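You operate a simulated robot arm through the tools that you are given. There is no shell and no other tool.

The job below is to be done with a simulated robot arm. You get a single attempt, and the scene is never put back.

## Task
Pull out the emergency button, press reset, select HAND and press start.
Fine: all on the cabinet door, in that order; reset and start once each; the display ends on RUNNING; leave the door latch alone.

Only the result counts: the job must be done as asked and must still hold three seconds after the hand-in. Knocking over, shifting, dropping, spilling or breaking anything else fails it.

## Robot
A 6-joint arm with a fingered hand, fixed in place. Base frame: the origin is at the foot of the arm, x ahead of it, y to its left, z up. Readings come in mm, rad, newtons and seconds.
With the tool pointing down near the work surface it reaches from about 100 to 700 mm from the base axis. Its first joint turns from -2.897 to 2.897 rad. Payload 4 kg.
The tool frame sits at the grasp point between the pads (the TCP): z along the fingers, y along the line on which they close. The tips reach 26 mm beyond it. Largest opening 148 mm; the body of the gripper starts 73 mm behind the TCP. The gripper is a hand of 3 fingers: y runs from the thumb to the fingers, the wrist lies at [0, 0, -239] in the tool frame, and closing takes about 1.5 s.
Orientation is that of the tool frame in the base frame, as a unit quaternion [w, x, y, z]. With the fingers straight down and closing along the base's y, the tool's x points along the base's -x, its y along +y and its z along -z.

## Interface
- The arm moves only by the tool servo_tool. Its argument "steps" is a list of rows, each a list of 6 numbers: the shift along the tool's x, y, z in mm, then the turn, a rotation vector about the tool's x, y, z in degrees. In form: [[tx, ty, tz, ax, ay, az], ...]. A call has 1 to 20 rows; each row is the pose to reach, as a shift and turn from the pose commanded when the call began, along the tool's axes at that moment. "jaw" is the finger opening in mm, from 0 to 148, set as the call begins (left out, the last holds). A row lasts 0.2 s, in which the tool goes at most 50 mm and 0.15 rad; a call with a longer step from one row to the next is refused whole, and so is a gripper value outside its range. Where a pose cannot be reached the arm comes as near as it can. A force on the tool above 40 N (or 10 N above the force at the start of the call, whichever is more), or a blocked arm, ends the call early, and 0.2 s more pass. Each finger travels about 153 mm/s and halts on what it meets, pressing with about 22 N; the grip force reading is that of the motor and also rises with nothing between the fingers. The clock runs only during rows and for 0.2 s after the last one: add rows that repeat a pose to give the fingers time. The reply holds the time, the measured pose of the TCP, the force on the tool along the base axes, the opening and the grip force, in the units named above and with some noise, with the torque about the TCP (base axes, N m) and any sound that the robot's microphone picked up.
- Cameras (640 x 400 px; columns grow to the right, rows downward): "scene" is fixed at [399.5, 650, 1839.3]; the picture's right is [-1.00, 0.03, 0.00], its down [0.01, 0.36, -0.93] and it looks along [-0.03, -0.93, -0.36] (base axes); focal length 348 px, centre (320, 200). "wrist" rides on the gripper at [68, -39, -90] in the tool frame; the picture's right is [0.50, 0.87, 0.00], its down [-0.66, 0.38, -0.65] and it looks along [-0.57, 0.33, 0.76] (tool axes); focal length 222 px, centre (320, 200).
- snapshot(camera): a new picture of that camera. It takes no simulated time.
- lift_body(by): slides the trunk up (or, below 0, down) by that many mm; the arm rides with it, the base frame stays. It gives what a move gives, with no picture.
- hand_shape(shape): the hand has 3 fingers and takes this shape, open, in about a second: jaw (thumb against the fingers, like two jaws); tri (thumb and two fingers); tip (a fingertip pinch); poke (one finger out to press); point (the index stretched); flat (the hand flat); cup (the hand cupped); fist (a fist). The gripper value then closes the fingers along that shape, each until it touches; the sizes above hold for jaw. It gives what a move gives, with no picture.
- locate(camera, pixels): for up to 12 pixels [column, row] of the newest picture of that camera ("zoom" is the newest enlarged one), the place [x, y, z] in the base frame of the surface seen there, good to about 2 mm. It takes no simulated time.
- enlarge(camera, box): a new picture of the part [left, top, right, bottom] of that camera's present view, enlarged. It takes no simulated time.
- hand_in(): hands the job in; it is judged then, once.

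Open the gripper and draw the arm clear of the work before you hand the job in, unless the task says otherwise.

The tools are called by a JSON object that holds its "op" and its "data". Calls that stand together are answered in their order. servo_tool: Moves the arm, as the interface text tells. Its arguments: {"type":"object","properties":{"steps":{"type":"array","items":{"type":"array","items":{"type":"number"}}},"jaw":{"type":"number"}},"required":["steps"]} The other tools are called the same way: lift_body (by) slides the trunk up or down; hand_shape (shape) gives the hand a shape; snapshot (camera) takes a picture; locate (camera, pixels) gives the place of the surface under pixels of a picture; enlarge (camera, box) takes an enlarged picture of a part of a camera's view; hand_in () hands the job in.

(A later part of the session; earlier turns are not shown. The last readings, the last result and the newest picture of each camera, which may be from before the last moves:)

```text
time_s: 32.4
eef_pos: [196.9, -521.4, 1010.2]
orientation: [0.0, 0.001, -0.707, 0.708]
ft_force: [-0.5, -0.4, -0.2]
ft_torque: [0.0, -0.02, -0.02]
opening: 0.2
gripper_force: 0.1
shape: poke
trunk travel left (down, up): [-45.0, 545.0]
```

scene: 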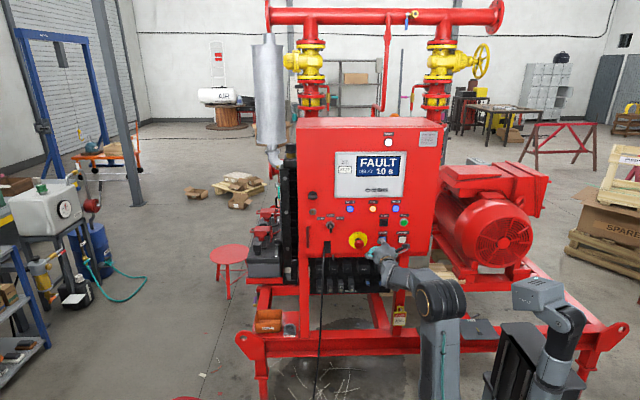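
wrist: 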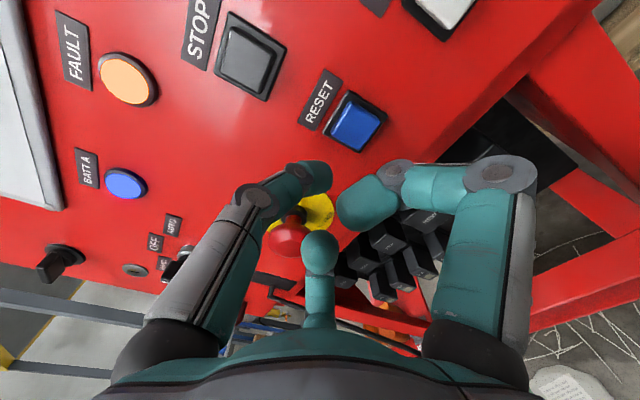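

The trunk is now 480 mm down from the start height. I raise the hand to z≈1141 at x≈197 and check for reach limits.

{"op": "servo_tool", "data": {"steps": [[0, -20, 0, 0, 0, 0], [0, -40, 0, 0, 0, 0], [0, -60, 0, 0, 0, 0], [0, -80, 0, 0, 0, 0], [0, -100, 0, 0, 0, 0], [0, -120, 0, 0, 0, 0], [0, -132, 0, 0, 0, 0], [0, -132, 0, 0, 0, 0]]}}

{"op": "snapshot", "data": {"camera": "scene"}}

```text
time_s: 34.2
eef_pos: [198.6, -520.4, 1142.9]
orientation: [-0.001, 0.002, -0.707, 0.707]
ft_force: [-0.1, -0.2, 0.7]
ft_torque: [-0.02, 0.0, -0.01]
opening: 0.2
gripper_force: 0.0
shape: poke
trunk travel left (down, up): [-45.0, 545.0]
```

```text
taken
```

scene: 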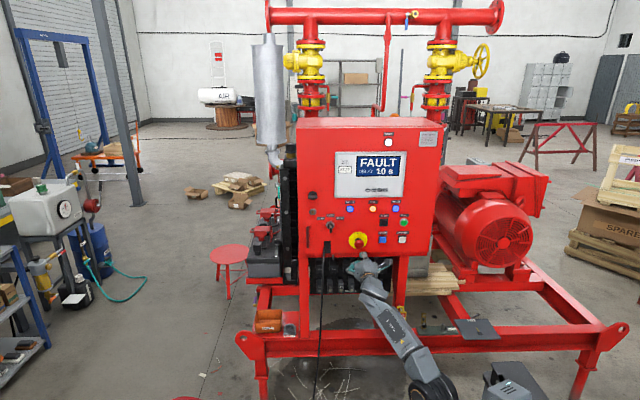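

No limit reported and the forearm now slopes up to the hand. I move across to x≈89.6 at y≈-560.

{"op": "servo_tool", "data": {"steps": [[15, 0, 5, 0, 0, 0], [30, 0, 10, 0, 0, 0], [45, 1, 15, 0, 0, 0], [60, 1, 20, 0, 0, 0], [75, 1, 25, 0, 0, 0], [90, 1, 30, 0, 0, 0], [100, 1, 35, 0, 0, 0], [108.5, 1, 40, 0, 0, 0], [108.5, 1, 40, 0, 0, 0]]}}

{"op": "snapshot", "data": {"camera": "wrist"}}

{"op": "enlarge", "data": {"camera": "scene", "box": [350, 205, 430, 275]}}

```text
time_s: 36.2
eef_pos: [94.9, -560.8, 1137.5]
orientation: [0.003, -0.001, -0.706, 0.708]
ft_force: [-0.1, -0.2, -1.1]
ft_torque: [0.01, 0.01, -0.06]
opening: 0.2
gripper_force: 0.0
shape: poke
out of reach, approached as far as the arm can: row 8, 9
trunk travel left (down, up): [-45.0, 545.0]
```

```text
taken
```

wrist: 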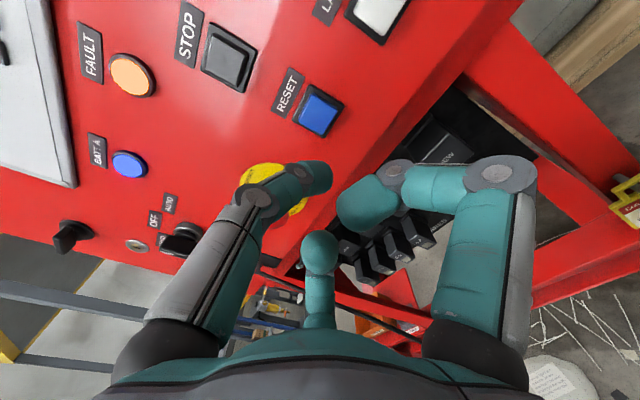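

```text
5.71 times, centred on (390, 240) of scene
```

zoom: 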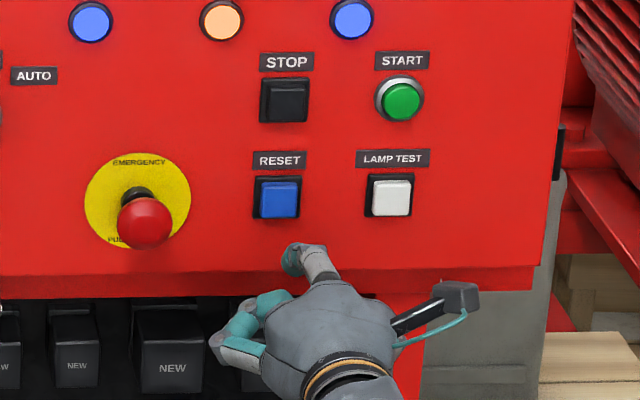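

The limit now looks like the hand-roll joint: the forearm roll has swung through and the hand roll compensates. Since the poking tip lies on the tool axis, I roll the hand +60° about its own axis in place, which should free it.

{"op": "servo_tool", "data": {"steps": [[0, 0, 0, 0, 0, 7.5], [0, 0, 0, 0, 0, 15], [0, 0, 0, 0, 0, 22.5], [0, 0, 0, 0, 0, 30], [0, 0, 0, 0, 0, 37.5], [0, 0, 0, 0, 0, 45], [0, 0, 0, 0, 0, 52.5], [0, 0, 0, 0, 0, 60], [0, 0, 0, 0, 0, 60]]}}

```text
time_s: 38.2
eef_pos: [95.3, -559.6, 1136.8]
orientation: [-0.353, -0.354, -0.611, 0.614]
ft_force: [0.2, 0.0, 0.4]
ft_torque: [0.01, 0.02, -0.02]
opening: 0.2
gripper_force: 0.1
shape: poke
trunk travel left (down, up): [-45.0, 545.0]
```

The roll succeeded. I look at the thumb tip again in this orientation to find its offset.

{"op": "snapshot", "data": {"camera": "wrist"}}

{"op": "enlarge", "data": {"camera": "scene", "box": [370, 220, 420, 265]}}

```text
taken
```

wrist: 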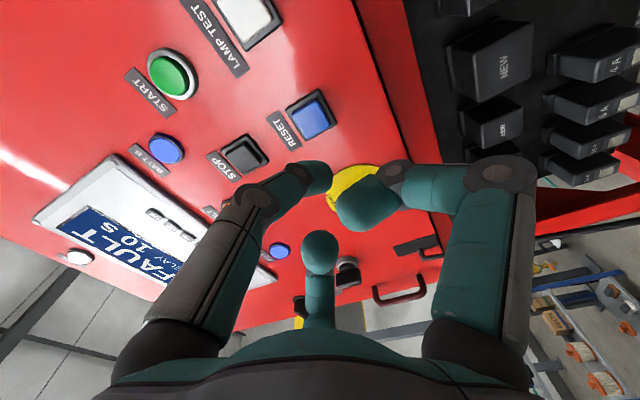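

```text
8.89 times, centred on (395, 242) of scene
```

zoom: 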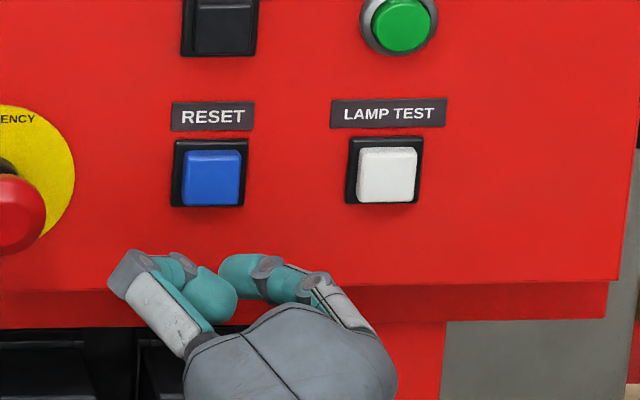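

From the scene zoom the poking finger comes in from the right with its tip near (235,270). I locate it.

{"op": "locate", "data": {"camera": "zoom", "pixels": [[224, 268], [232, 260], [240, 270], [250, 258], [232, 280], [222, 275], [262, 262], [205, 290]]}}

{"op": "locate", "data": {"camera": "wrist", "pixels": [[325, 172], [318, 185], [330, 180], [310, 165], [322, 190]]}}

```text
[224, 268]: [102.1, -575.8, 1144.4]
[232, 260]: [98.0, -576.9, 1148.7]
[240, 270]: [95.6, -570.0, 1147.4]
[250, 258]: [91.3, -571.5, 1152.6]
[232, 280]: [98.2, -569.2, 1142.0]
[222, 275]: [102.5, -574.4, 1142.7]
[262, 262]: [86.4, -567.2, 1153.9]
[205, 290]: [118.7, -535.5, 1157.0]
```

```text
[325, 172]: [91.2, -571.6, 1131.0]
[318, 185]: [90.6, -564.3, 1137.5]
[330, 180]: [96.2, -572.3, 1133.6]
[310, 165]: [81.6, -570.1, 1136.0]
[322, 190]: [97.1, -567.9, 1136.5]
```

The tip is nearly on the tool axis (about +1 x, +3 z). I align with reset (89.6, 1145) and advance to TCP y≈-620, leaving ~18 mm gap.

{"op": "servo_tool", "data": {"steps": [[-0.4, -2.7, 5, 0, 0, 0], [-0.8, -5.4, 15, 0, 0, 0], [-1.2, -8, 25, 0, 0, 0], [-1.2, -8, 35, 0, 0, 0], [-1.2, -8, 45, 0, 0, 0], [-1.2, -8, 55, 0, 0, 0], [-1.2, -8, 60, 0, 0, 0], [-1.2, -8, 60, 0, 0, 0]]}}

{"op": "snapshot", "data": {"camera": "wrist"}}

{"op": "enlarge", "data": {"camera": "scene", "box": [370, 220, 420, 265]}}

```text
time_s: 40.0
eef_pos: [101.0, -614.7, 1133.6]
orientation: [-0.351, -0.355, -0.609, 0.616]
ft_force: [-0.9, 0.1, -0.6]
ft_torque: [0.0, -0.02, -0.02]
opening: 0.1
gripper_force: 0.1
shape: poke
out of reach, approached as far as the arm can: row 1, 2, 3, 4, 5, 6, 7, 8
trunk travel left (down, up): [-45.0, 545.0]
```

```text
taken
```

wrist: 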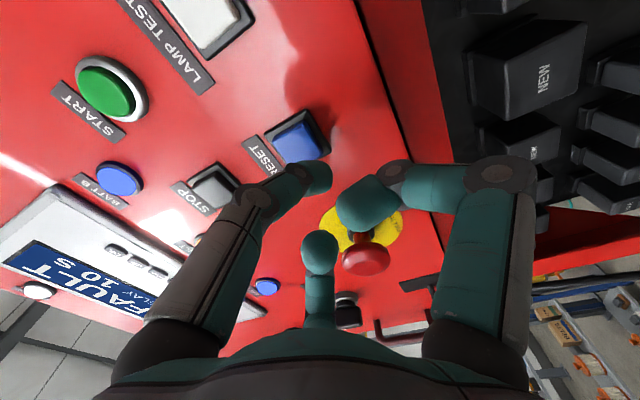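

```text
8.89 times, centred on (395, 242) of scene
```

zoom: 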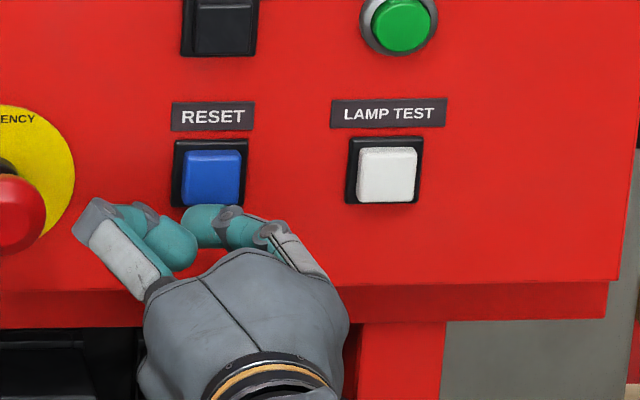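

Still limited on nearly the same line even with the roll freed, so it is the base joint or forearm roll. I look at the arm again to work out which.

{"op": "snapshot", "data": {"camera": "scene"}}

{"op": "enlarge", "data": {"camera": "scene", "box": [350, 230, 520, 400]}}

```text
taken
```

scene: 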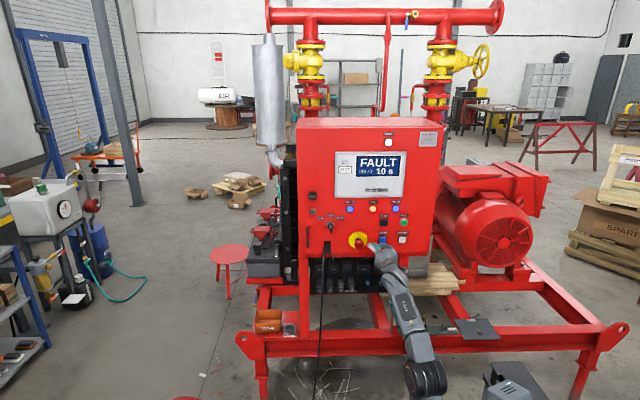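

```text
2.35 times, centred on (435, 315) of scene
```

zoom: 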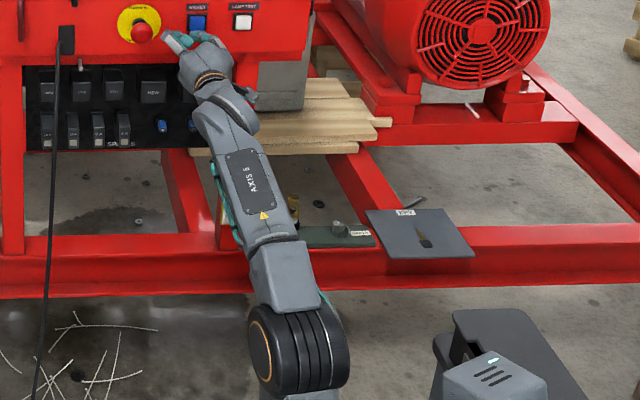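

{"op": "locate", "data": {"camera": "zoom", "pixels": [[300, 345], [262, 350], [340, 345], [290, 275], [255, 185], [230, 130], [215, 100], [205, 80], [310, 320], [300, 395], [480, 350], [500, 375]]}}

```text
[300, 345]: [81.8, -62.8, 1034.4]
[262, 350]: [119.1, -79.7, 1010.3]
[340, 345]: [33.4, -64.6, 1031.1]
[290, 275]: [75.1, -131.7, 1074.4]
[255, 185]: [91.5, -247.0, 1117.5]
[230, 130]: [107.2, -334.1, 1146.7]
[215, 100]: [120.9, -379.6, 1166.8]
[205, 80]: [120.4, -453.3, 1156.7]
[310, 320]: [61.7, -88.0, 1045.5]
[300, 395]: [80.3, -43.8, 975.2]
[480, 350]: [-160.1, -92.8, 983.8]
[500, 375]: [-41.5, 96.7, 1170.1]
```

Both limits occur as the forearm swings towards the hand's own direction, so yawing the hand (pointing partly towards -x) will keep the wrist at larger x. I back off and undo the roll first.

{"op": "servo_tool", "data": {"steps": [[0, 0, -15, 0, 0, 0], [-2, 0, -30, 0, 0, -7.5], [-4, 1, -45, 0, 0, -15], [-6, 2, -60, 0, 0, -22.5], [-8, 3, -75, 0, 0, -30], [-10, 4, -75, 0, 0, -37.5], [-11, 4, -75, 0, 0, -45], [-11, 4, -75, 0, 0, -52.5], [-11, 4, -75, 0, 0, -60], [-11, 4, -75, 0, 0, -60]]}}

```text
time_s: 42.2
eef_pos: [110.9, -541.4, 1140.2]
orientation: [0.0, 0.002, -0.707, 0.707]
ft_force: [-1.0, 0.0, 0.1]
ft_torque: [0.01, -0.03, 0.0]
opening: 0.0
gripper_force: 0.1
shape: poke
trunk travel left (down, up): [-45.0, 545.0]
```

Orientation is clean at (111,-541,1140). I yaw the hand 15° (pointing slightly towards -x) and put the tip in line with reset.

{"op": "servo_tool", "data": {"steps": [[3, 0, 5, 0, 5, 0], [6, 0, 10, 0, 10, 0], [10, -0.5, 15, 0, 15, 0], [15, -0.8, 19, 0, 15, 0], [15, -0.8, 19, 0, 15, 0]]}}

{"op": "snapshot", "data": {"camera": "wrist"}}

{"op": "enlarge", "data": {"camera": "scene", "box": [365, 215, 415, 260]}}

```text
time_s: 43.4
eef_pos: [94.9, -558.8, 1140.4]
orientation: [0.093, -0.091, -0.701, 0.701]
ft_force: [0.0, -0.1, -0.2]
ft_torque: [0.01, 0.02, -0.01]
opening: 0.3
gripper_force: 0.0
shape: poke
trunk travel left (down, up): [-45.0, 545.0]
```

```text
taken
```

wrist: 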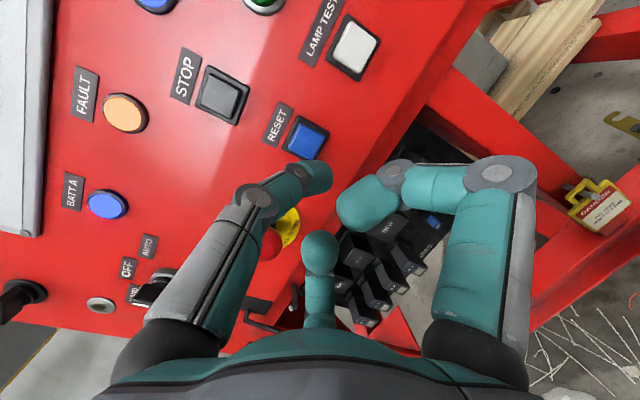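

```text
8.89 times, centred on (390, 238) of scene
```

zoom: 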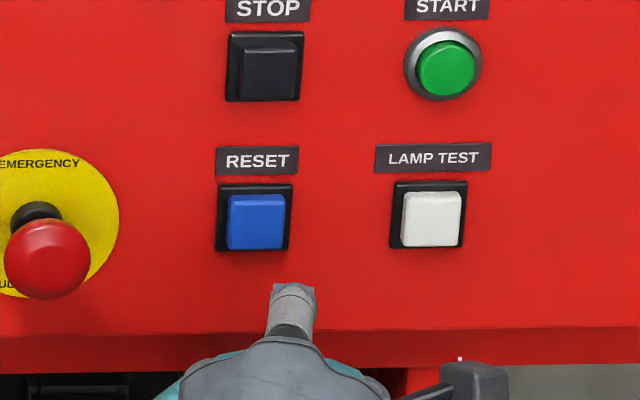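

No limit reported. I advance straight towards the panel (base -y) to TCP y≈-620 and check alignment before pressing.

{"op": "servo_tool", "data": {"steps": [[-2.8, 0, 10, 0, 0, 0], [-5.6, 0, 20, 0, 0, 0], [-8.4, 0, 30, 0, 0, 0], [-11.2, -0.5, 40, 0, 0, 0], [-14, -0.5, 50, 0, 0, 0], [-16.7, -0.5, 58.7, 0, 0, 0], [-16.7, -0.5, 58.7, 0, 0, 0]]}}

{"op": "snapshot", "data": {"camera": "wrist"}}

{"op": "enlarge", "data": {"camera": "scene", "box": [365, 215, 415, 260]}}

```text
time_s: 45.0
eef_pos: [96.4, -619.7, 1141.7]
orientation: [-0.092, 0.091, 0.701, -0.701]
ft_force: [0.2, 0.3, -0.3]
ft_torque: [-0.01, 0.0, 0.0]
opening: 0.0
gripper_force: 0.1
shape: poke
trunk travel left (down, up): [-45.0, 545.0]
```

```text
taken
```

wrist: 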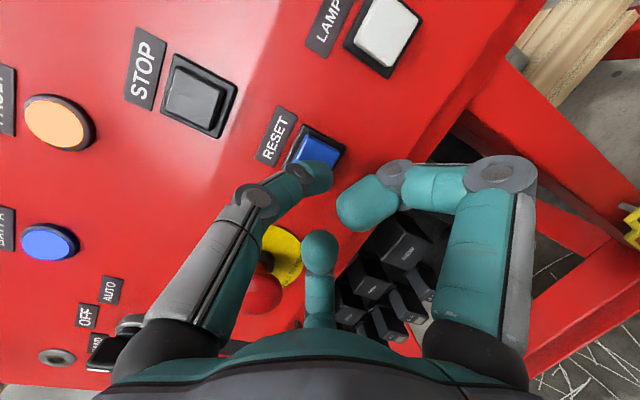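

```text
8.89 times, centred on (390, 238) of scene
```

zoom: 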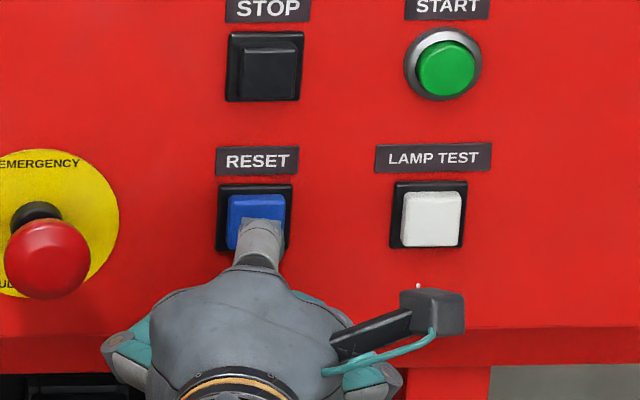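

The poking finger is in front of RESET. I press slowly straight in, watching the force.

{"op": "servo_tool", "data": {"steps": [[-1.3, 0, 4.8, 0, 0, 0], [-2.6, 0, 9.7, 0, 0, 0], [-3.6, 0, 13.5, 0, 0, 0], [-4.4, 0, 16.4, 0, 0, 0], [-4.9, 0, 18.4, 0, 0, 0], [-5.4, 0, 20.3, 0, 0, 0], [-5.4, 0, 20.3, 0, 0, 0]]}}

{"op": "enlarge", "data": {"camera": "scene", "box": [320, 140, 420, 270]}}

{"op": "snapshot", "data": {"camera": "wrist"}}

```text
time_s: 46.6
eef_pos: [95.4, -640.4, 1141.6]
orientation: [0.092, -0.091, -0.701, 0.702]
ft_force: [1.1, 5.9, 0.1]
ft_torque: [0.01, 0.0, 0.05]
opening: 0.2
gripper_force: 0.0
shape: poke
trunk travel left (down, up): [-45.0, 545.0]
heard: click
```

```text
3.08 times, centred on (370, 205) of scene
```

zoom: 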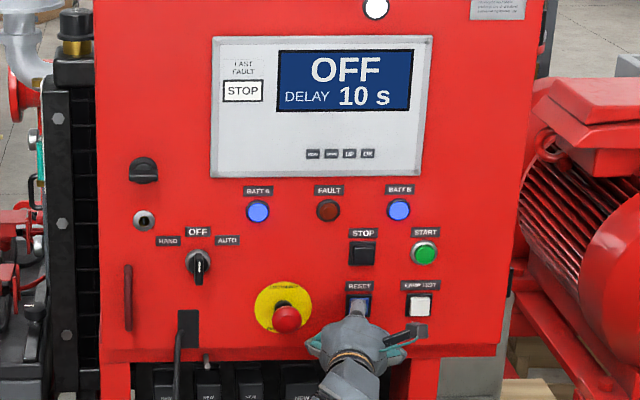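

```text
taken
```

wrist: 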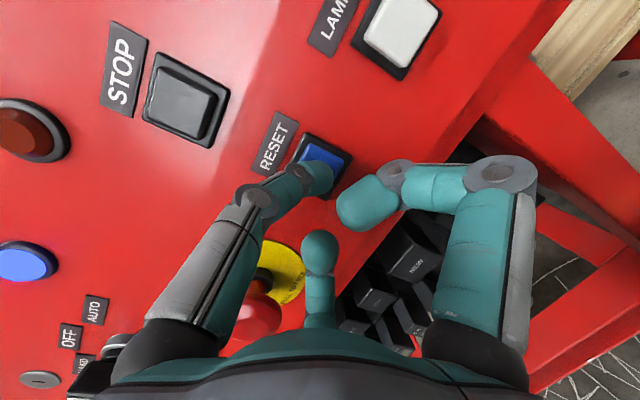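

A click was heard, the display shows OFF and the fault lamp went out: reset is done. I withdraw straight back.

{"op": "servo_tool", "data": {"steps": [[2.6, 0, -9.7, 0, 0, 0], [5.2, 0, -19.3, 0, 0, 0], [10.4, 0, -38.6, 0, 0, 0], [15.5, 0, -58, 0, 0, 0], [20.7, 0, -77.3, 0, 0, 0], [20.7, 0, -77.3, 0, 0, 0]]}}

{"op": "enlarge", "data": {"camera": "scene", "box": [320, 140, 420, 270]}}

{"op": "enlarge", "data": {"camera": "scene", "box": [305, 195, 355, 240]}}

```text
time_s: 48.0
eef_pos: [97.1, -561.6, 1143.5]
orientation: [0.093, -0.091, -0.701, 0.701]
ft_force: [-0.2, 0.4, -0.2]
ft_torque: [0.02, 0.0, 0.0]
opening: 0.0
gripper_force: 0.0
shape: poke
trunk travel left (down, up): [-45.0, 545.0]
```

```text
3.08 times, centred on (370, 205) of scene
```

zoom: 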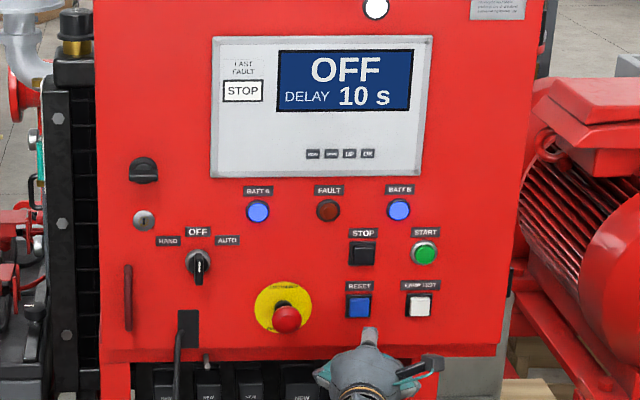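

```text
8.89 times, centred on (330, 218) of scene
```

zoom: 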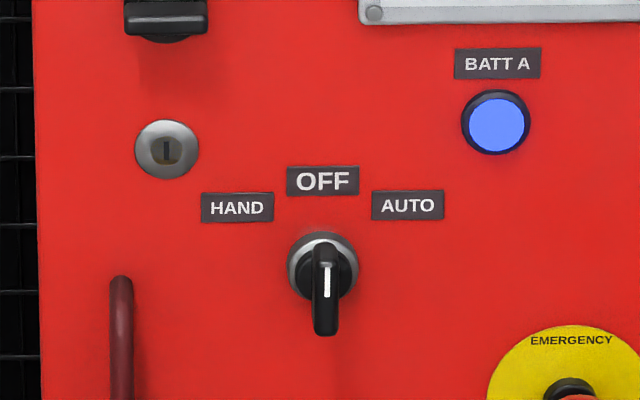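

Selector zoom: ring centred near (322,266), bar from (325,245) to (325,335) with the white mark on top. I measure it.

{"op": "locate", "data": {"camera": "zoom", "pixels": [[325, 250], [325, 268], [325, 290], [325, 310], [325, 328], [313, 290], [337, 290], [313, 320], [337, 320], [295, 265], [350, 265], [322, 236]]}}

```text
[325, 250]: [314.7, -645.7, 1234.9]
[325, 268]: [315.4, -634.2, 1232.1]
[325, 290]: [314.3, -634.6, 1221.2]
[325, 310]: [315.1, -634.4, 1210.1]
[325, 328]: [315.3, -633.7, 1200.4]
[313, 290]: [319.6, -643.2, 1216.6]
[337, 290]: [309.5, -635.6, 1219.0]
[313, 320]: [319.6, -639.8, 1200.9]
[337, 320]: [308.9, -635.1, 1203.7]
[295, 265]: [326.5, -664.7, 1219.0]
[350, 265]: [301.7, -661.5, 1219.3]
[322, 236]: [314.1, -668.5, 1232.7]
```

Bar: x 309–320, z 1199–1236, front face y=-634, pivot about (314.5,1217); HAND lies ~45° towards +x. Reaching it needs the trunk higher, so I raise it 140 mm with the hand clear of the panel.

{"op": "lift_body", "data": {"by": 140}}

```text
time_s: 49.7
eef_pos: [97.4, -561.5, 1282.0]
orientation: [-0.092, 0.091, 0.701, -0.701]
ft_force: [-0.5, -0.3, -0.6]
ft_torque: [0.02, 0.02, -0.01]
opening: 0.0
gripper_force: 0.1
shape: poke
trunk travel left (down, up): [-185.0, 405.0]
```

Now I move across to (294,-560,1226), straightening the yaw on the way.

{"op": "servo_tool", "data": {"steps": [[-15.8, 4.7, -4.4, 0, -1.25, 0], [-31.6, 9.3, -8.7, 0, -2.5, 0], [-47.4, 14, -13.1, 0, -3.75, 0], [-63.2, 18.7, -17.5, 0, -5, 0], [-79, 23.3, -21.8, 0, -6.25, 0], [-94.8, 28, -26.2, 0, -7.5, 0], [-110.5, 32.7, -30.6, 0, -8.75, 0], [-126.3, 37.3, -34.9, 0, -10, 0], [-142.1, 42, -39.3, 0, -11.25, 0], [-157.9, 46.7, -43.7, 0, -12.5, 0], [-173.7, 51.3, -48, 0, -13.75, 0], [-189.5, 56, -52.4, 0, -15, 0], [-189.5, 56, -52.4, 0, -15, 0]]}}

{"op": "snapshot", "data": {"camera": "wrist"}}

{"op": "enlarge", "data": {"camera": "scene", "box": [300, 190, 360, 244]}}

```text
time_s: 52.5
eef_pos: [293.7, -559.7, 1225.7]
orientation: [0.0, 0.002, -0.707, 0.708]
ft_force: [-0.9, 0.0, 0.2]
ft_torque: [0.01, 0.03, 0.02]
opening: 0.0
gripper_force: 0.1
shape: poke
trunk travel left (down, up): [-185.0, 405.0]
```

```text
taken
```

wrist: 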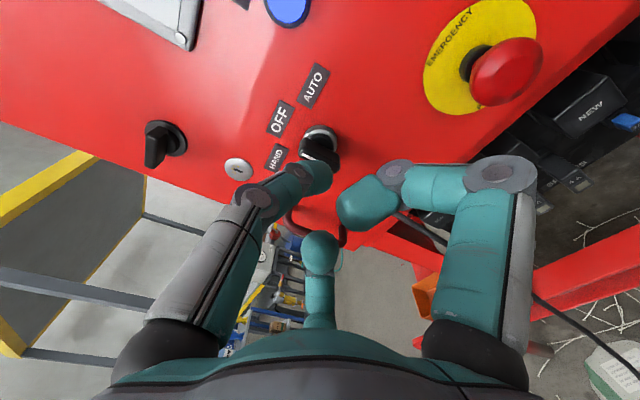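

```text
7.41 times, centred on (330, 217) of scene
```

zoom: 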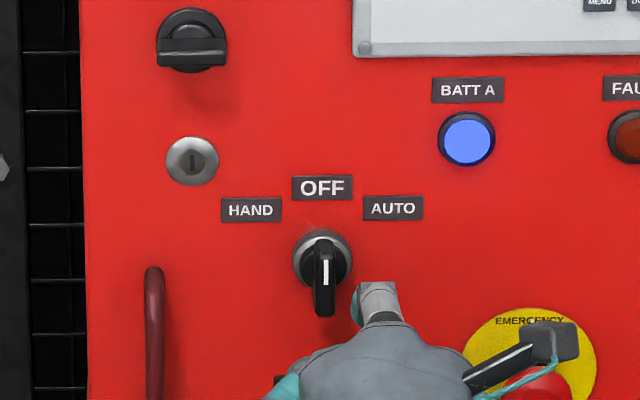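

The thumb tip is near zoom (360,305), right of the bar. I measure the tip's actual position relative to the TCP.

{"op": "locate", "data": {"camera": "zoom", "pixels": [[354, 300], [354, 312], [360, 285], [375, 284], [392, 284], [357, 320]]}}

{"op": "locate", "data": {"camera": "wrist", "pixels": [[328, 172], [325, 168], [320, 182], [330, 178], [312, 165], [322, 190], [316, 192]]}}

{"op": "enlarge", "data": {"camera": "wrist", "box": [230, 90, 390, 220]}}

```text
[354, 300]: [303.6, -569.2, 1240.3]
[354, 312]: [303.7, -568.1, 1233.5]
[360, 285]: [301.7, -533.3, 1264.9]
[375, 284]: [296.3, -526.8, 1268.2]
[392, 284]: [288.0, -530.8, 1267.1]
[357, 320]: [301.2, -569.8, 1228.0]
```

```text
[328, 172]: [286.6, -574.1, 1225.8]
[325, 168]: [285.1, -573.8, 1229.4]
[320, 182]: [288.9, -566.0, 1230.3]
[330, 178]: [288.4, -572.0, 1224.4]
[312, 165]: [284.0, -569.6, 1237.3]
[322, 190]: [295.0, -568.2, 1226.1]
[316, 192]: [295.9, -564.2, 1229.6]
```

```text
3.08 times, centred on (310, 155) of wrist
```

zoom: 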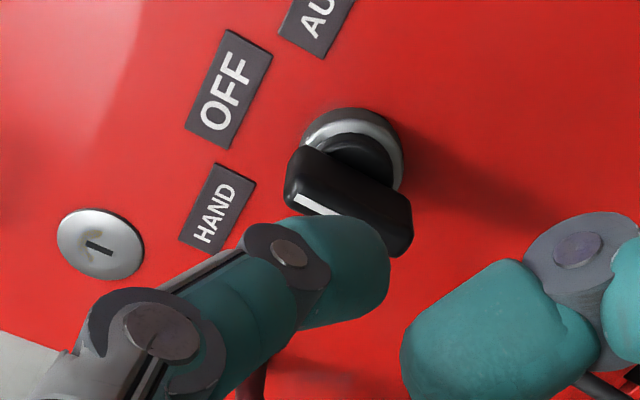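

Tip spans x 284–304 and its underside is at z≈1222, so moving in at x=292 leaves ~7 mm to the bar. I insert the tip beside the upper half of the bar.

{"op": "servo_tool", "data": {"steps": [[2, -1, 10, 0, 0, 0], [2, -1, 20, 0, 0, 0], [2, -1, 30, 0, 0, 0], [2, -1, 40, 0, 0, 0], [2, -1, 50, 0, 0, 0], [2, -1, 60, 0, 0, 0], [2, -1, 67, 0, 0, 0], [2, -1, 67, 0, 0, 0]]}}

{"op": "snapshot", "data": {"camera": "wrist"}}

{"op": "enlarge", "data": {"camera": "scene", "box": [300, 190, 360, 244]}}

{"op": "enlarge", "data": {"camera": "wrist", "box": [230, 90, 390, 220]}}

```text
time_s: 54.3
eef_pos: [293.1, -626.4, 1228.0]
orientation: [0.0, -0.001, 0.707, -0.707]
ft_force: [-0.4, 1.0, 0.3]
ft_torque: [0.02, 0.0, -0.02]
opening: 0.0
gripper_force: 0.1
shape: poke
trunk travel left (down, up): [-185.0, 405.0]
```

```text
taken
```

wrist: 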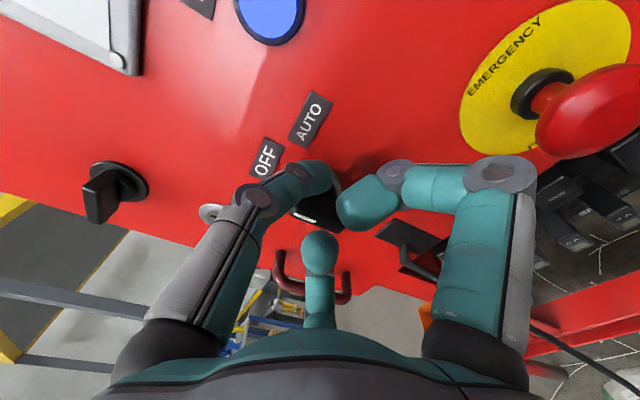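

```text
7.41 times, centred on (330, 217) of scene
```

zoom: 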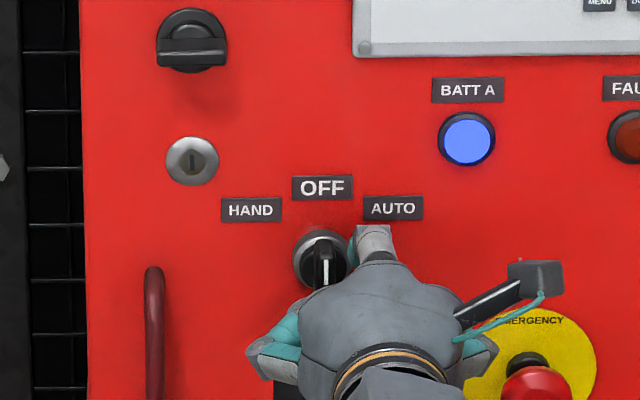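

```text
3.08 times, centred on (310, 155) of wrist
```

zoom: 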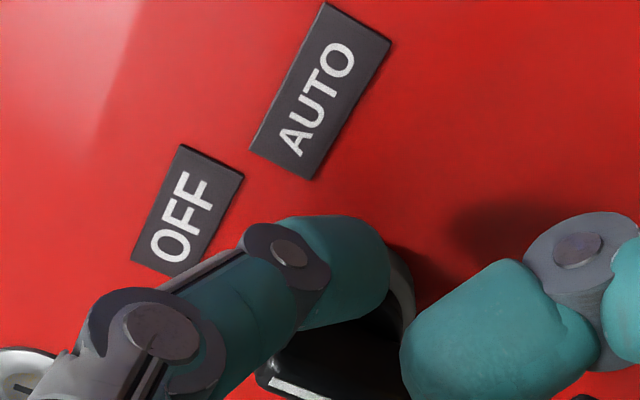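

The tip sits right of the bar with no contact. I push towards +x (rising slightly) in small steps to turn the bar towards HAND.

{"op": "servo_tool", "data": {"steps": [[-3, 0, 0, 0, 0, 0], [-6, -1, 0, 0, 0, 0], [-8, -1.5, 0, 0, 0, 0], [-10, -2, 0, 0, 0, 0], [-12, -3, 0, 0, 0, 0], [-14, -4, 0, 0, 0, 0], [-16, -5, 0, 0, 0, 0], [-18, -5.5, 0, 0, 0, 0], [-18, -5.5, 0, 0, 0, 0]]}}

{"op": "snapshot", "data": {"camera": "wrist"}}

{"op": "enlarge", "data": {"camera": "scene", "box": [300, 190, 360, 244]}}

{"op": "enlarge", "data": {"camera": "wrist", "box": [230, 90, 390, 220]}}

```text
time_s: 56.3
eef_pos: [310.8, -626.0, 1233.1]
orientation: [0.0, 0.001, -0.707, 0.707]
ft_force: [0.0, 0.7, -0.4]
ft_torque: [0.01, 0.02, -0.02]
opening: 0.1
gripper_force: 0.0
shape: poke
trunk travel left (down, up): [-185.0, 405.0]
```

```text
taken
```

wrist: 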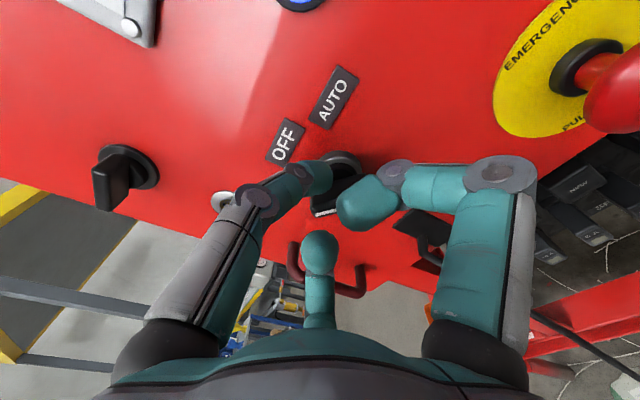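

```text
7.41 times, centred on (330, 217) of scene
```

zoom: 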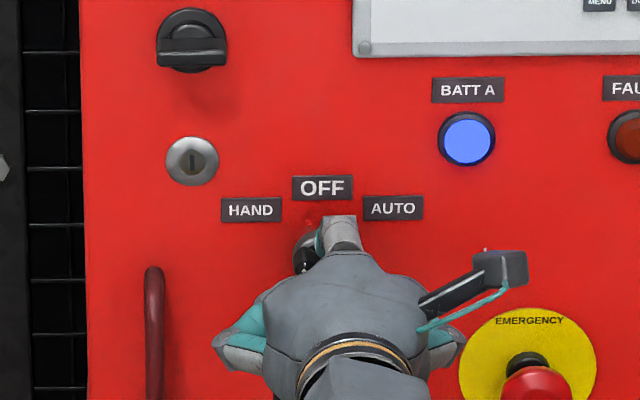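

```text
3.08 times, centred on (310, 155) of wrist
```

zoom: 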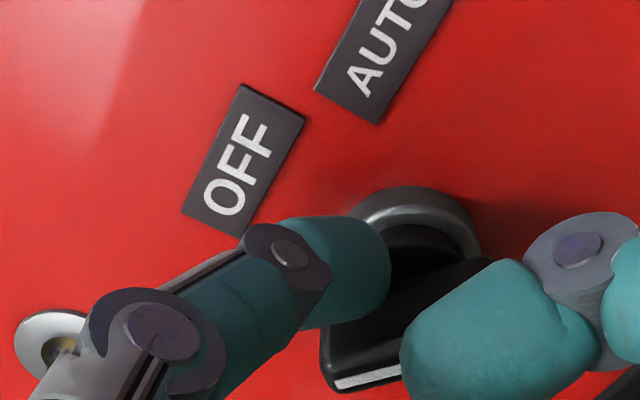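

Force is near zero and the bar has visibly turned counter-clockwise with the white mark towards HAND. I ease off slightly to -x, then withdraw straight back and look.

{"op": "servo_tool", "data": {"steps": [[3, -1, 0, 0, 0, 0], [4, -2, -5, 0, 0, 0], [4, -2, -15, 0, 0, 0], [4, -2, -30, 0, 0, 0], [4, -2, -50, 0, 0, 0], [4, -2, -70, 0, 0, 0], [4, -2, -70, 0, 0, 0]]}}

{"op": "snapshot", "data": {"camera": "wrist"}}

{"op": "enlarge", "data": {"camera": "scene", "box": [300, 190, 360, 244]}}

{"op": "enlarge", "data": {"camera": "scene", "box": [320, 140, 420, 270]}}

```text
time_s: 57.9
eef_pos: [305.2, -556.1, 1235.4]
orientation: [0.0, -0.001, 0.707, -0.707]
ft_force: [0.5, 0.2, -0.2]
ft_torque: [0.0, 0.0, 0.01]
opening: 0.1
gripper_force: 0.1
shape: poke
trunk travel left (down, up): [-185.0, 405.0]
```

```text
taken
```

wrist: 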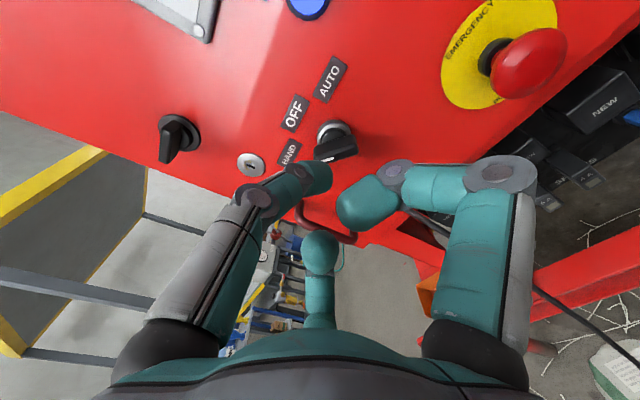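

```text
7.41 times, centred on (330, 217) of scene
```

zoom: 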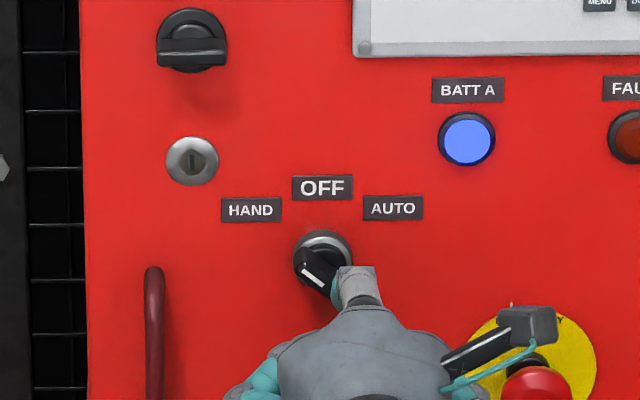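

```text
3.08 times, centred on (370, 205) of scene
```

zoom: 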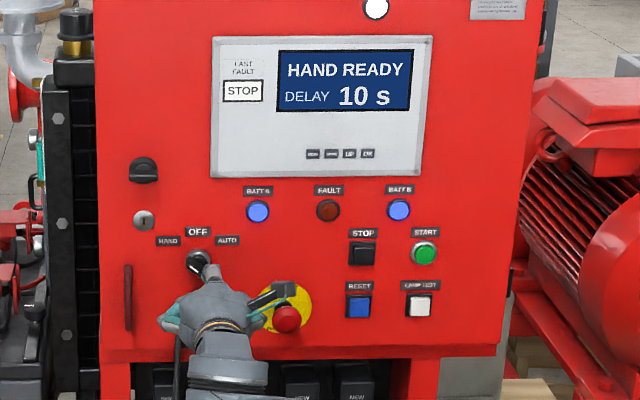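

The display now reads HAND READY and the bar points at HAND. Next I move over to START (4.2,-663,1224.5), yawing the hand 33° on the way to stay in reach.

{"op": "servo_tool", "data": {"steps": [[18, 1, 0, 0, 2.1, 0], [36, 2, 0, 0, 4.1, 0], [54, 3, 0, 0, 6.2, 0], [72, 4, 0, 0, 8.3, 0], [90, 5, 0, 0, 10.3, 0], [108, 6, 0, 0, 12.4, 0], [126, 7, 0, 0, 14.4, 0], [144, 8, 0, 0, 16.5, 0], [162, 9, 0, 0, 18.6, 0], [180, 10, 0, 0, 20.6, 0], [198, 11, 0, 0, 22.7, 0], [216, 12, 0, 0, 24.8, 0], [234, 13, 3, 0, 26.8, 0], [252, 14, 6, 0, 28.9, 0], [270, 15, 10, 0, 31, 0], [287, 15, 14, 0, 33, 0], [287, 15, 14, 0, 33, 0]]}}

{"op": "snapshot", "data": {"camera": "wrist"}}

{"op": "enlarge", "data": {"camera": "scene", "box": [365, 200, 435, 260]}}

```text
time_s: 61.5
eef_pos: [19.7, -572.0, 1218.5]
orientation: [0.2, -0.2, -0.678, 0.678]
ft_force: [0.4, -0.9, 1.0]
ft_torque: [-0.01, 0.01, 0.02]
opening: 0.0
gripper_force: 0.1
shape: poke
trunk travel left (down, up): [-185.0, 405.0]
```

```text
taken
```

wrist: 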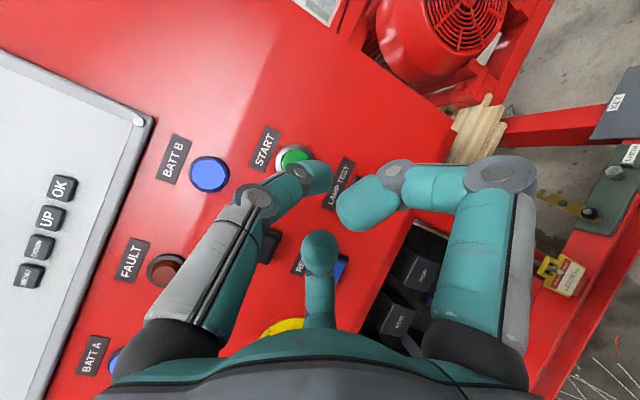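

```text
6.67 times, centred on (400, 230) of scene
```

zoom: 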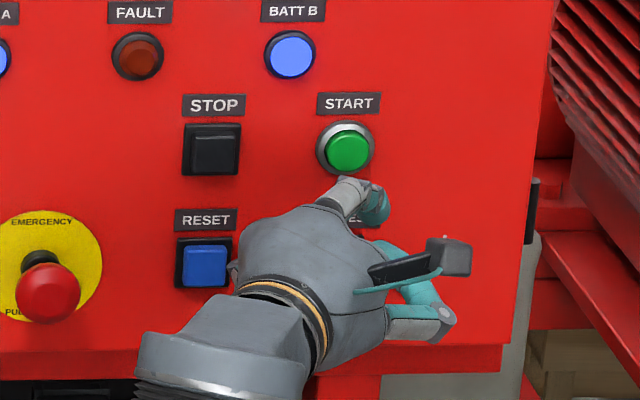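

Reached without limits. The tip shows at zoom (377,210); I locate it to fine-tune the aim at START.

{"op": "locate", "data": {"camera": "zoom", "pixels": [[378, 195], [388, 205], [380, 215], [370, 218], [386, 195], [362, 188], [350, 185], [348, 150], [330, 150], [367, 150], [348, 132], [348, 168]]}}

{"op": "locate", "data": {"camera": "wrist", "pixels": [[328, 172], [325, 168], [320, 182], [330, 178], [312, 165], [322, 190]]}}

```text
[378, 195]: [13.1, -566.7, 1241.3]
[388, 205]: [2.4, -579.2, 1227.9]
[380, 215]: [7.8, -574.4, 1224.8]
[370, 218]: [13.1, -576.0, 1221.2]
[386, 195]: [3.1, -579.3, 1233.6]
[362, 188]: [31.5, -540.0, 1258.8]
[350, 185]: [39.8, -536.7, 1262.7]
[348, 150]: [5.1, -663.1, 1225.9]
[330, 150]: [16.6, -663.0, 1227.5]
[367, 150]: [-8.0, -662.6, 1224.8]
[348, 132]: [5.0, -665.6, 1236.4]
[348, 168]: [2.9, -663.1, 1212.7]
```

```text
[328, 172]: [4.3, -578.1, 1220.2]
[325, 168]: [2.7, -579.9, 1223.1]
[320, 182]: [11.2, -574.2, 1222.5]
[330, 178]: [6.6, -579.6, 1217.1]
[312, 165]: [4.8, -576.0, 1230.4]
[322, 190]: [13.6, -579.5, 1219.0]
```

Contact centre would land near x≈8, so I shift 4 mm to -x and 1.5 mm up while advancing to TCP y≈-620 (tip ~20 mm from START).

{"op": "servo_tool", "data": {"steps": [[-2, -0.5, 7, 0, 0, 0], [-6, -1, 14, 0, 0, 0], [-10, -1.5, 21, 0, 0, 0], [-14, -1.5, 28, 0, 0, 0], [-18.5, -1.5, 35, 0, 0, 0], [-22.8, -1.5, 42.4, 0, 0, 0], [-22.8, -1.5, 42.4, 0, 0, 0]]}}

{"op": "snapshot", "data": {"camera": "wrist"}}

{"op": "enlarge", "data": {"camera": "scene", "box": [365, 200, 435, 260]}}

```text
time_s: 63.1
eef_pos: [15.3, -619.2, 1220.7]
orientation: [0.201, -0.2, -0.677, 0.679]
ft_force: [0.5, 0.1, -0.1]
ft_torque: [-0.02, 0.0, 0.0]
opening: 0.0
gripper_force: 0.1
shape: poke
trunk travel left (down, up): [-185.0, 405.0]
```

```text
taken
```

wrist: 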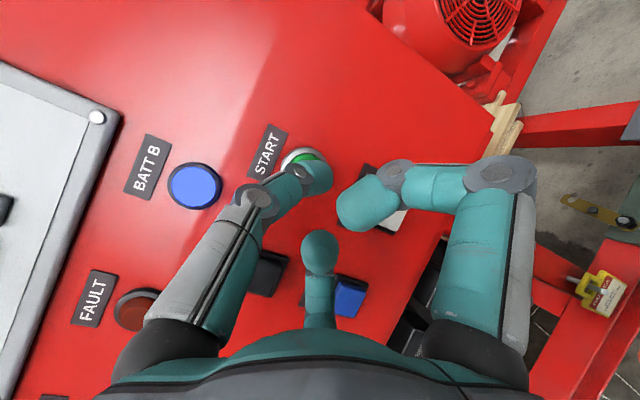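

```text
6.67 times, centred on (400, 230) of scene
```

zoom: 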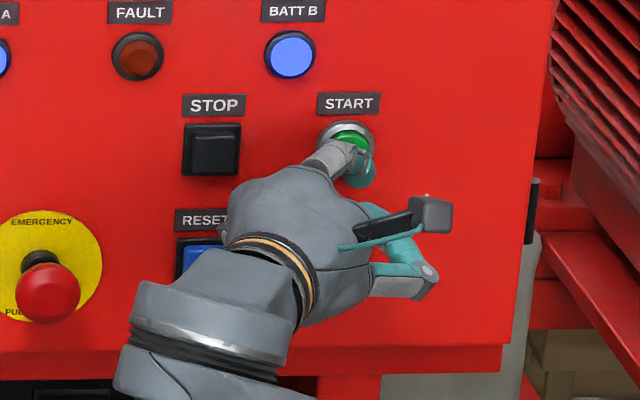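

The tip is just in front of START. I verify its lateral and height position once more before pressing.

{"op": "locate", "data": {"camera": "zoom", "pixels": [[373, 165], [366, 182], [355, 185], [372, 155], [345, 140]]}}

{"op": "enlarge", "data": {"camera": "wrist", "box": [240, 110, 400, 230]}}

```text
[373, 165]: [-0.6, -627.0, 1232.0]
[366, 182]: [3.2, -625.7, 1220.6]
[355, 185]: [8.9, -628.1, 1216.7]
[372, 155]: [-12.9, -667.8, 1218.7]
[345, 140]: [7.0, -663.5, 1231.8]
```

```text
3.33 times, centred on (320, 170) of wrist
```

zoom: 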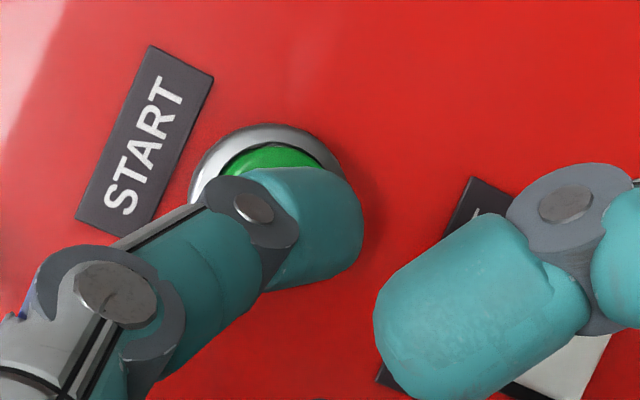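

Tip spans roughly x -1..13, z 1217..1236, over the START button centre (4.5,1225). I press straight in slowly.

{"op": "servo_tool", "data": {"steps": [[-2.7, 0, 4.2, 0, 0, 0], [-5.4, 0, 8.4, 0, 0, 0], [-8.2, 0, 12.6, 0, 0, 0], [-9.8, 0, 15.1, 0, 0, 0], [-10.9, 0, 16.8, 0, 0, 0], [-12, 0, 18.5, 0, 0, 0], [-12, 0, 18.5, 0, 0, 0]]}}

{"op": "enlarge", "data": {"camera": "scene", "box": [320, 140, 420, 270]}}

```text
time_s: 64.7
eef_pos: [16.3, -640.9, 1222.2]
orientation: [0.2, -0.2, -0.678, 0.679]
ft_force: [0.5, 2.5, 0.0]
ft_torque: [-0.04, 0.01, 0.02]
opening: 0.1
gripper_force: 0.0
shape: poke
trunk travel left (down, up): [-185.0, 405.0]
heard: click
```

```text
3.08 times, centred on (370, 205) of scene
```

zoom: 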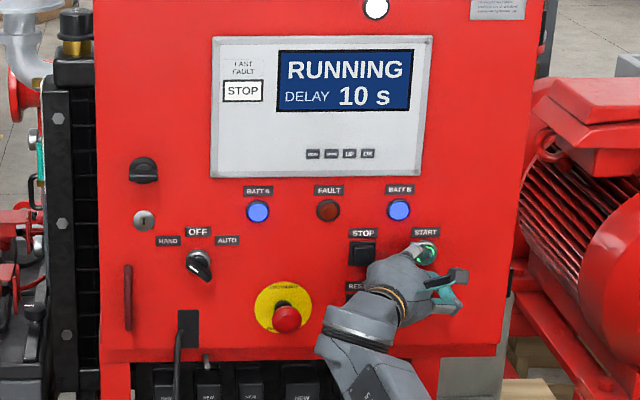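

A click was heard and the display reads RUNNING. I withdraw straight back from the panel.

{"op": "servo_tool", "data": {"steps": [[4.4, 0, -6.7, 0, 0, 0], [10.9, 0, -16.8, 0, 0, 0], [19, 0, -29.3, 0, 0, 0], [27.2, 0, -42, 0, 0, 0], [35.4, 0, -54.5, 0, 0, 0], [43.6, 0, -67, 0, 0, 0], [43.6, 0, -67, 0, 0, 0]]}}

{"op": "enlarge", "data": {"camera": "scene", "box": [320, 140, 420, 270]}}

```text
time_s: 66.3
eef_pos: [15.3, -561.2, 1221.3]
orientation: [0.201, -0.199, -0.678, 0.678]
ft_force: [0.2, -0.3, 0.3]
ft_torque: [-0.02, 0.0, 0.02]
opening: 0.1
gripper_force: 0.1
shape: poke
trunk travel left (down, up): [-185.0, 405.0]
```

```text
3.08 times, centred on (370, 205) of scene
```

zoom: 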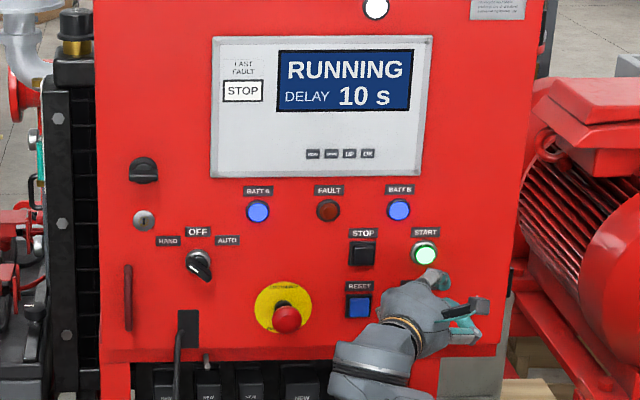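

RUNNING holds and START is lit. I draw the hand further back from the panel before opening it.

{"op": "servo_tool", "data": {"steps": [[-8.5, -2.5, -14.5, 0, 0, 0], [-17, -5, -29, 0, 0, 0], [-25.5, -7.5, -43.4, 0, 0, 0], [-34, -10, -57.9, 0, 0, 0], [-42.5, -12.5, -72.3, 0, 0, 0], [-51, -15, -86.8, 0, 0, 0], [-59.5, -17.5, -101.2, 0, 0, 0], [-68, -20, -115.7, 0, 0, 0], [-68, -20, -115.7, 0, 0, 0]]}}

{"op": "snapshot", "data": {"camera": "scene"}}

```text
time_s: 68.3
eef_pos: [134.9, -501.6, 1241.0]
orientation: [0.201, -0.201, -0.678, 0.678]
ft_force: [-1.0, -0.7, 0.7]
ft_torque: [0.02, 0.04, 0.01]
opening: 0.1
gripper_force: 0.0
shape: poke
trunk travel left (down, up): [-185.0, 405.0]
```

```text
taken
```

scene: 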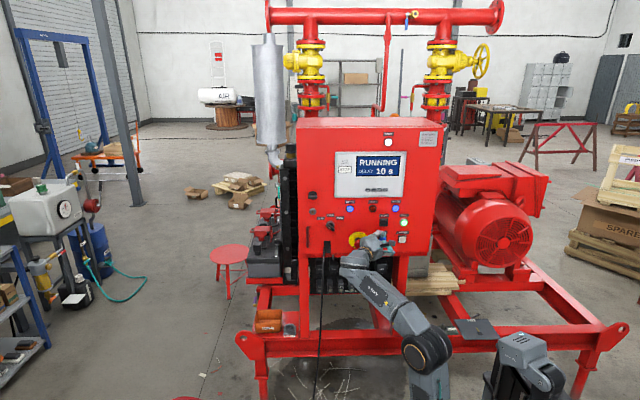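

The hand is clear; I move it a bit further away and then open it into the jaw shape.

{"op": "servo_tool", "data": {"steps": [[-5.7, 0, -15.6, 0, 0, 0], [-11.5, 0, -31.3, 0, 0, 0], [-17.2, 0, -47, 0, 0, 0], [-23, 0, -62.6, 0, 0, 0], [-28.7, 0, -78.2, 0, 0, 0], [-34.4, 0, -93.9, 0, 0, 0], [-34.4, 0, -93.9, 0, 0, 0]]}}

{"op": "hand_shape", "data": {"shape": "jaw"}}

{"op": "servo_tool", "data": {"steps": [[0, 0, 0, 0, 0, 0], [0, 0, 0, 0, 0, 0], [0, 0, 0, 0, 0, 0], [0, 0, 0, 0, 0, 0], [0, 0, 0, 0, 0, 0], [0, 0, 0, 0, 0, 0]], "jaw": 148}}

{"op": "snapshot", "data": {"camera": "scene"}}

{"op": "enlarge", "data": {"camera": "scene", "box": [300, 130, 430, 270]}}

```text
time_s: 69.9
eef_pos: [215.2, -441.1, 1239.7]
orientation: [0.201, -0.199, -0.678, 0.678]
ft_force: [0.0, -0.1, -0.4]
ft_torque: [0.0, -0.02, -0.04]
opening: 0.1
gripper_force: 0.1
shape: poke
trunk travel left (down, up): [-185.0, 405.0]
```

```text
time_s: 70.8
eef_pos: [215.5, -441.3, 1241.3]
orientation: [0.201, -0.2, -0.678, 0.679]
ft_force: [0.5, 0.5, -0.1]
ft_torque: [0.02, -0.01, -0.05]
opening: 147.7
gripper_force: 0.1
shape: jaw
trunk travel left (down, up): [-185.0, 405.0]
```

```text
time_s: 72.2
eef_pos: [215.5, -440.6, 1240.8]
orientation: [0.201, -0.2, -0.678, 0.678]
ft_force: [0.1, 0.0, -0.4]
ft_torque: [-0.02, -0.02, -0.01]
opening: 148.0
gripper_force: 0.2
shape: jaw
trunk travel left (down, up): [-185.0, 405.0]
```

```text
taken
```

scene: 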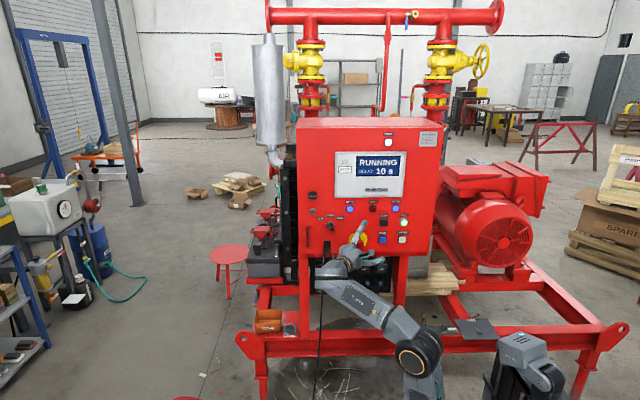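

```text
2.86 times, centred on (365, 200) of scene
```

zoom: 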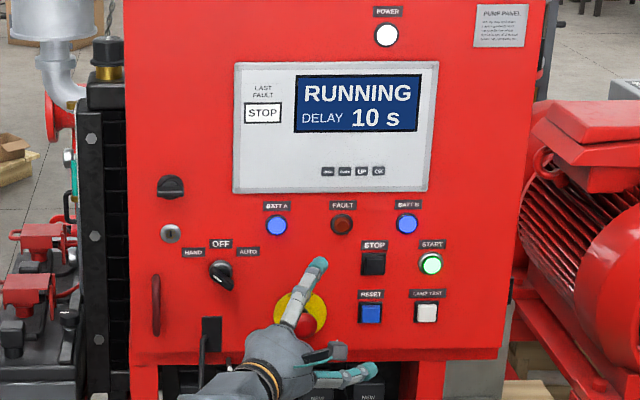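

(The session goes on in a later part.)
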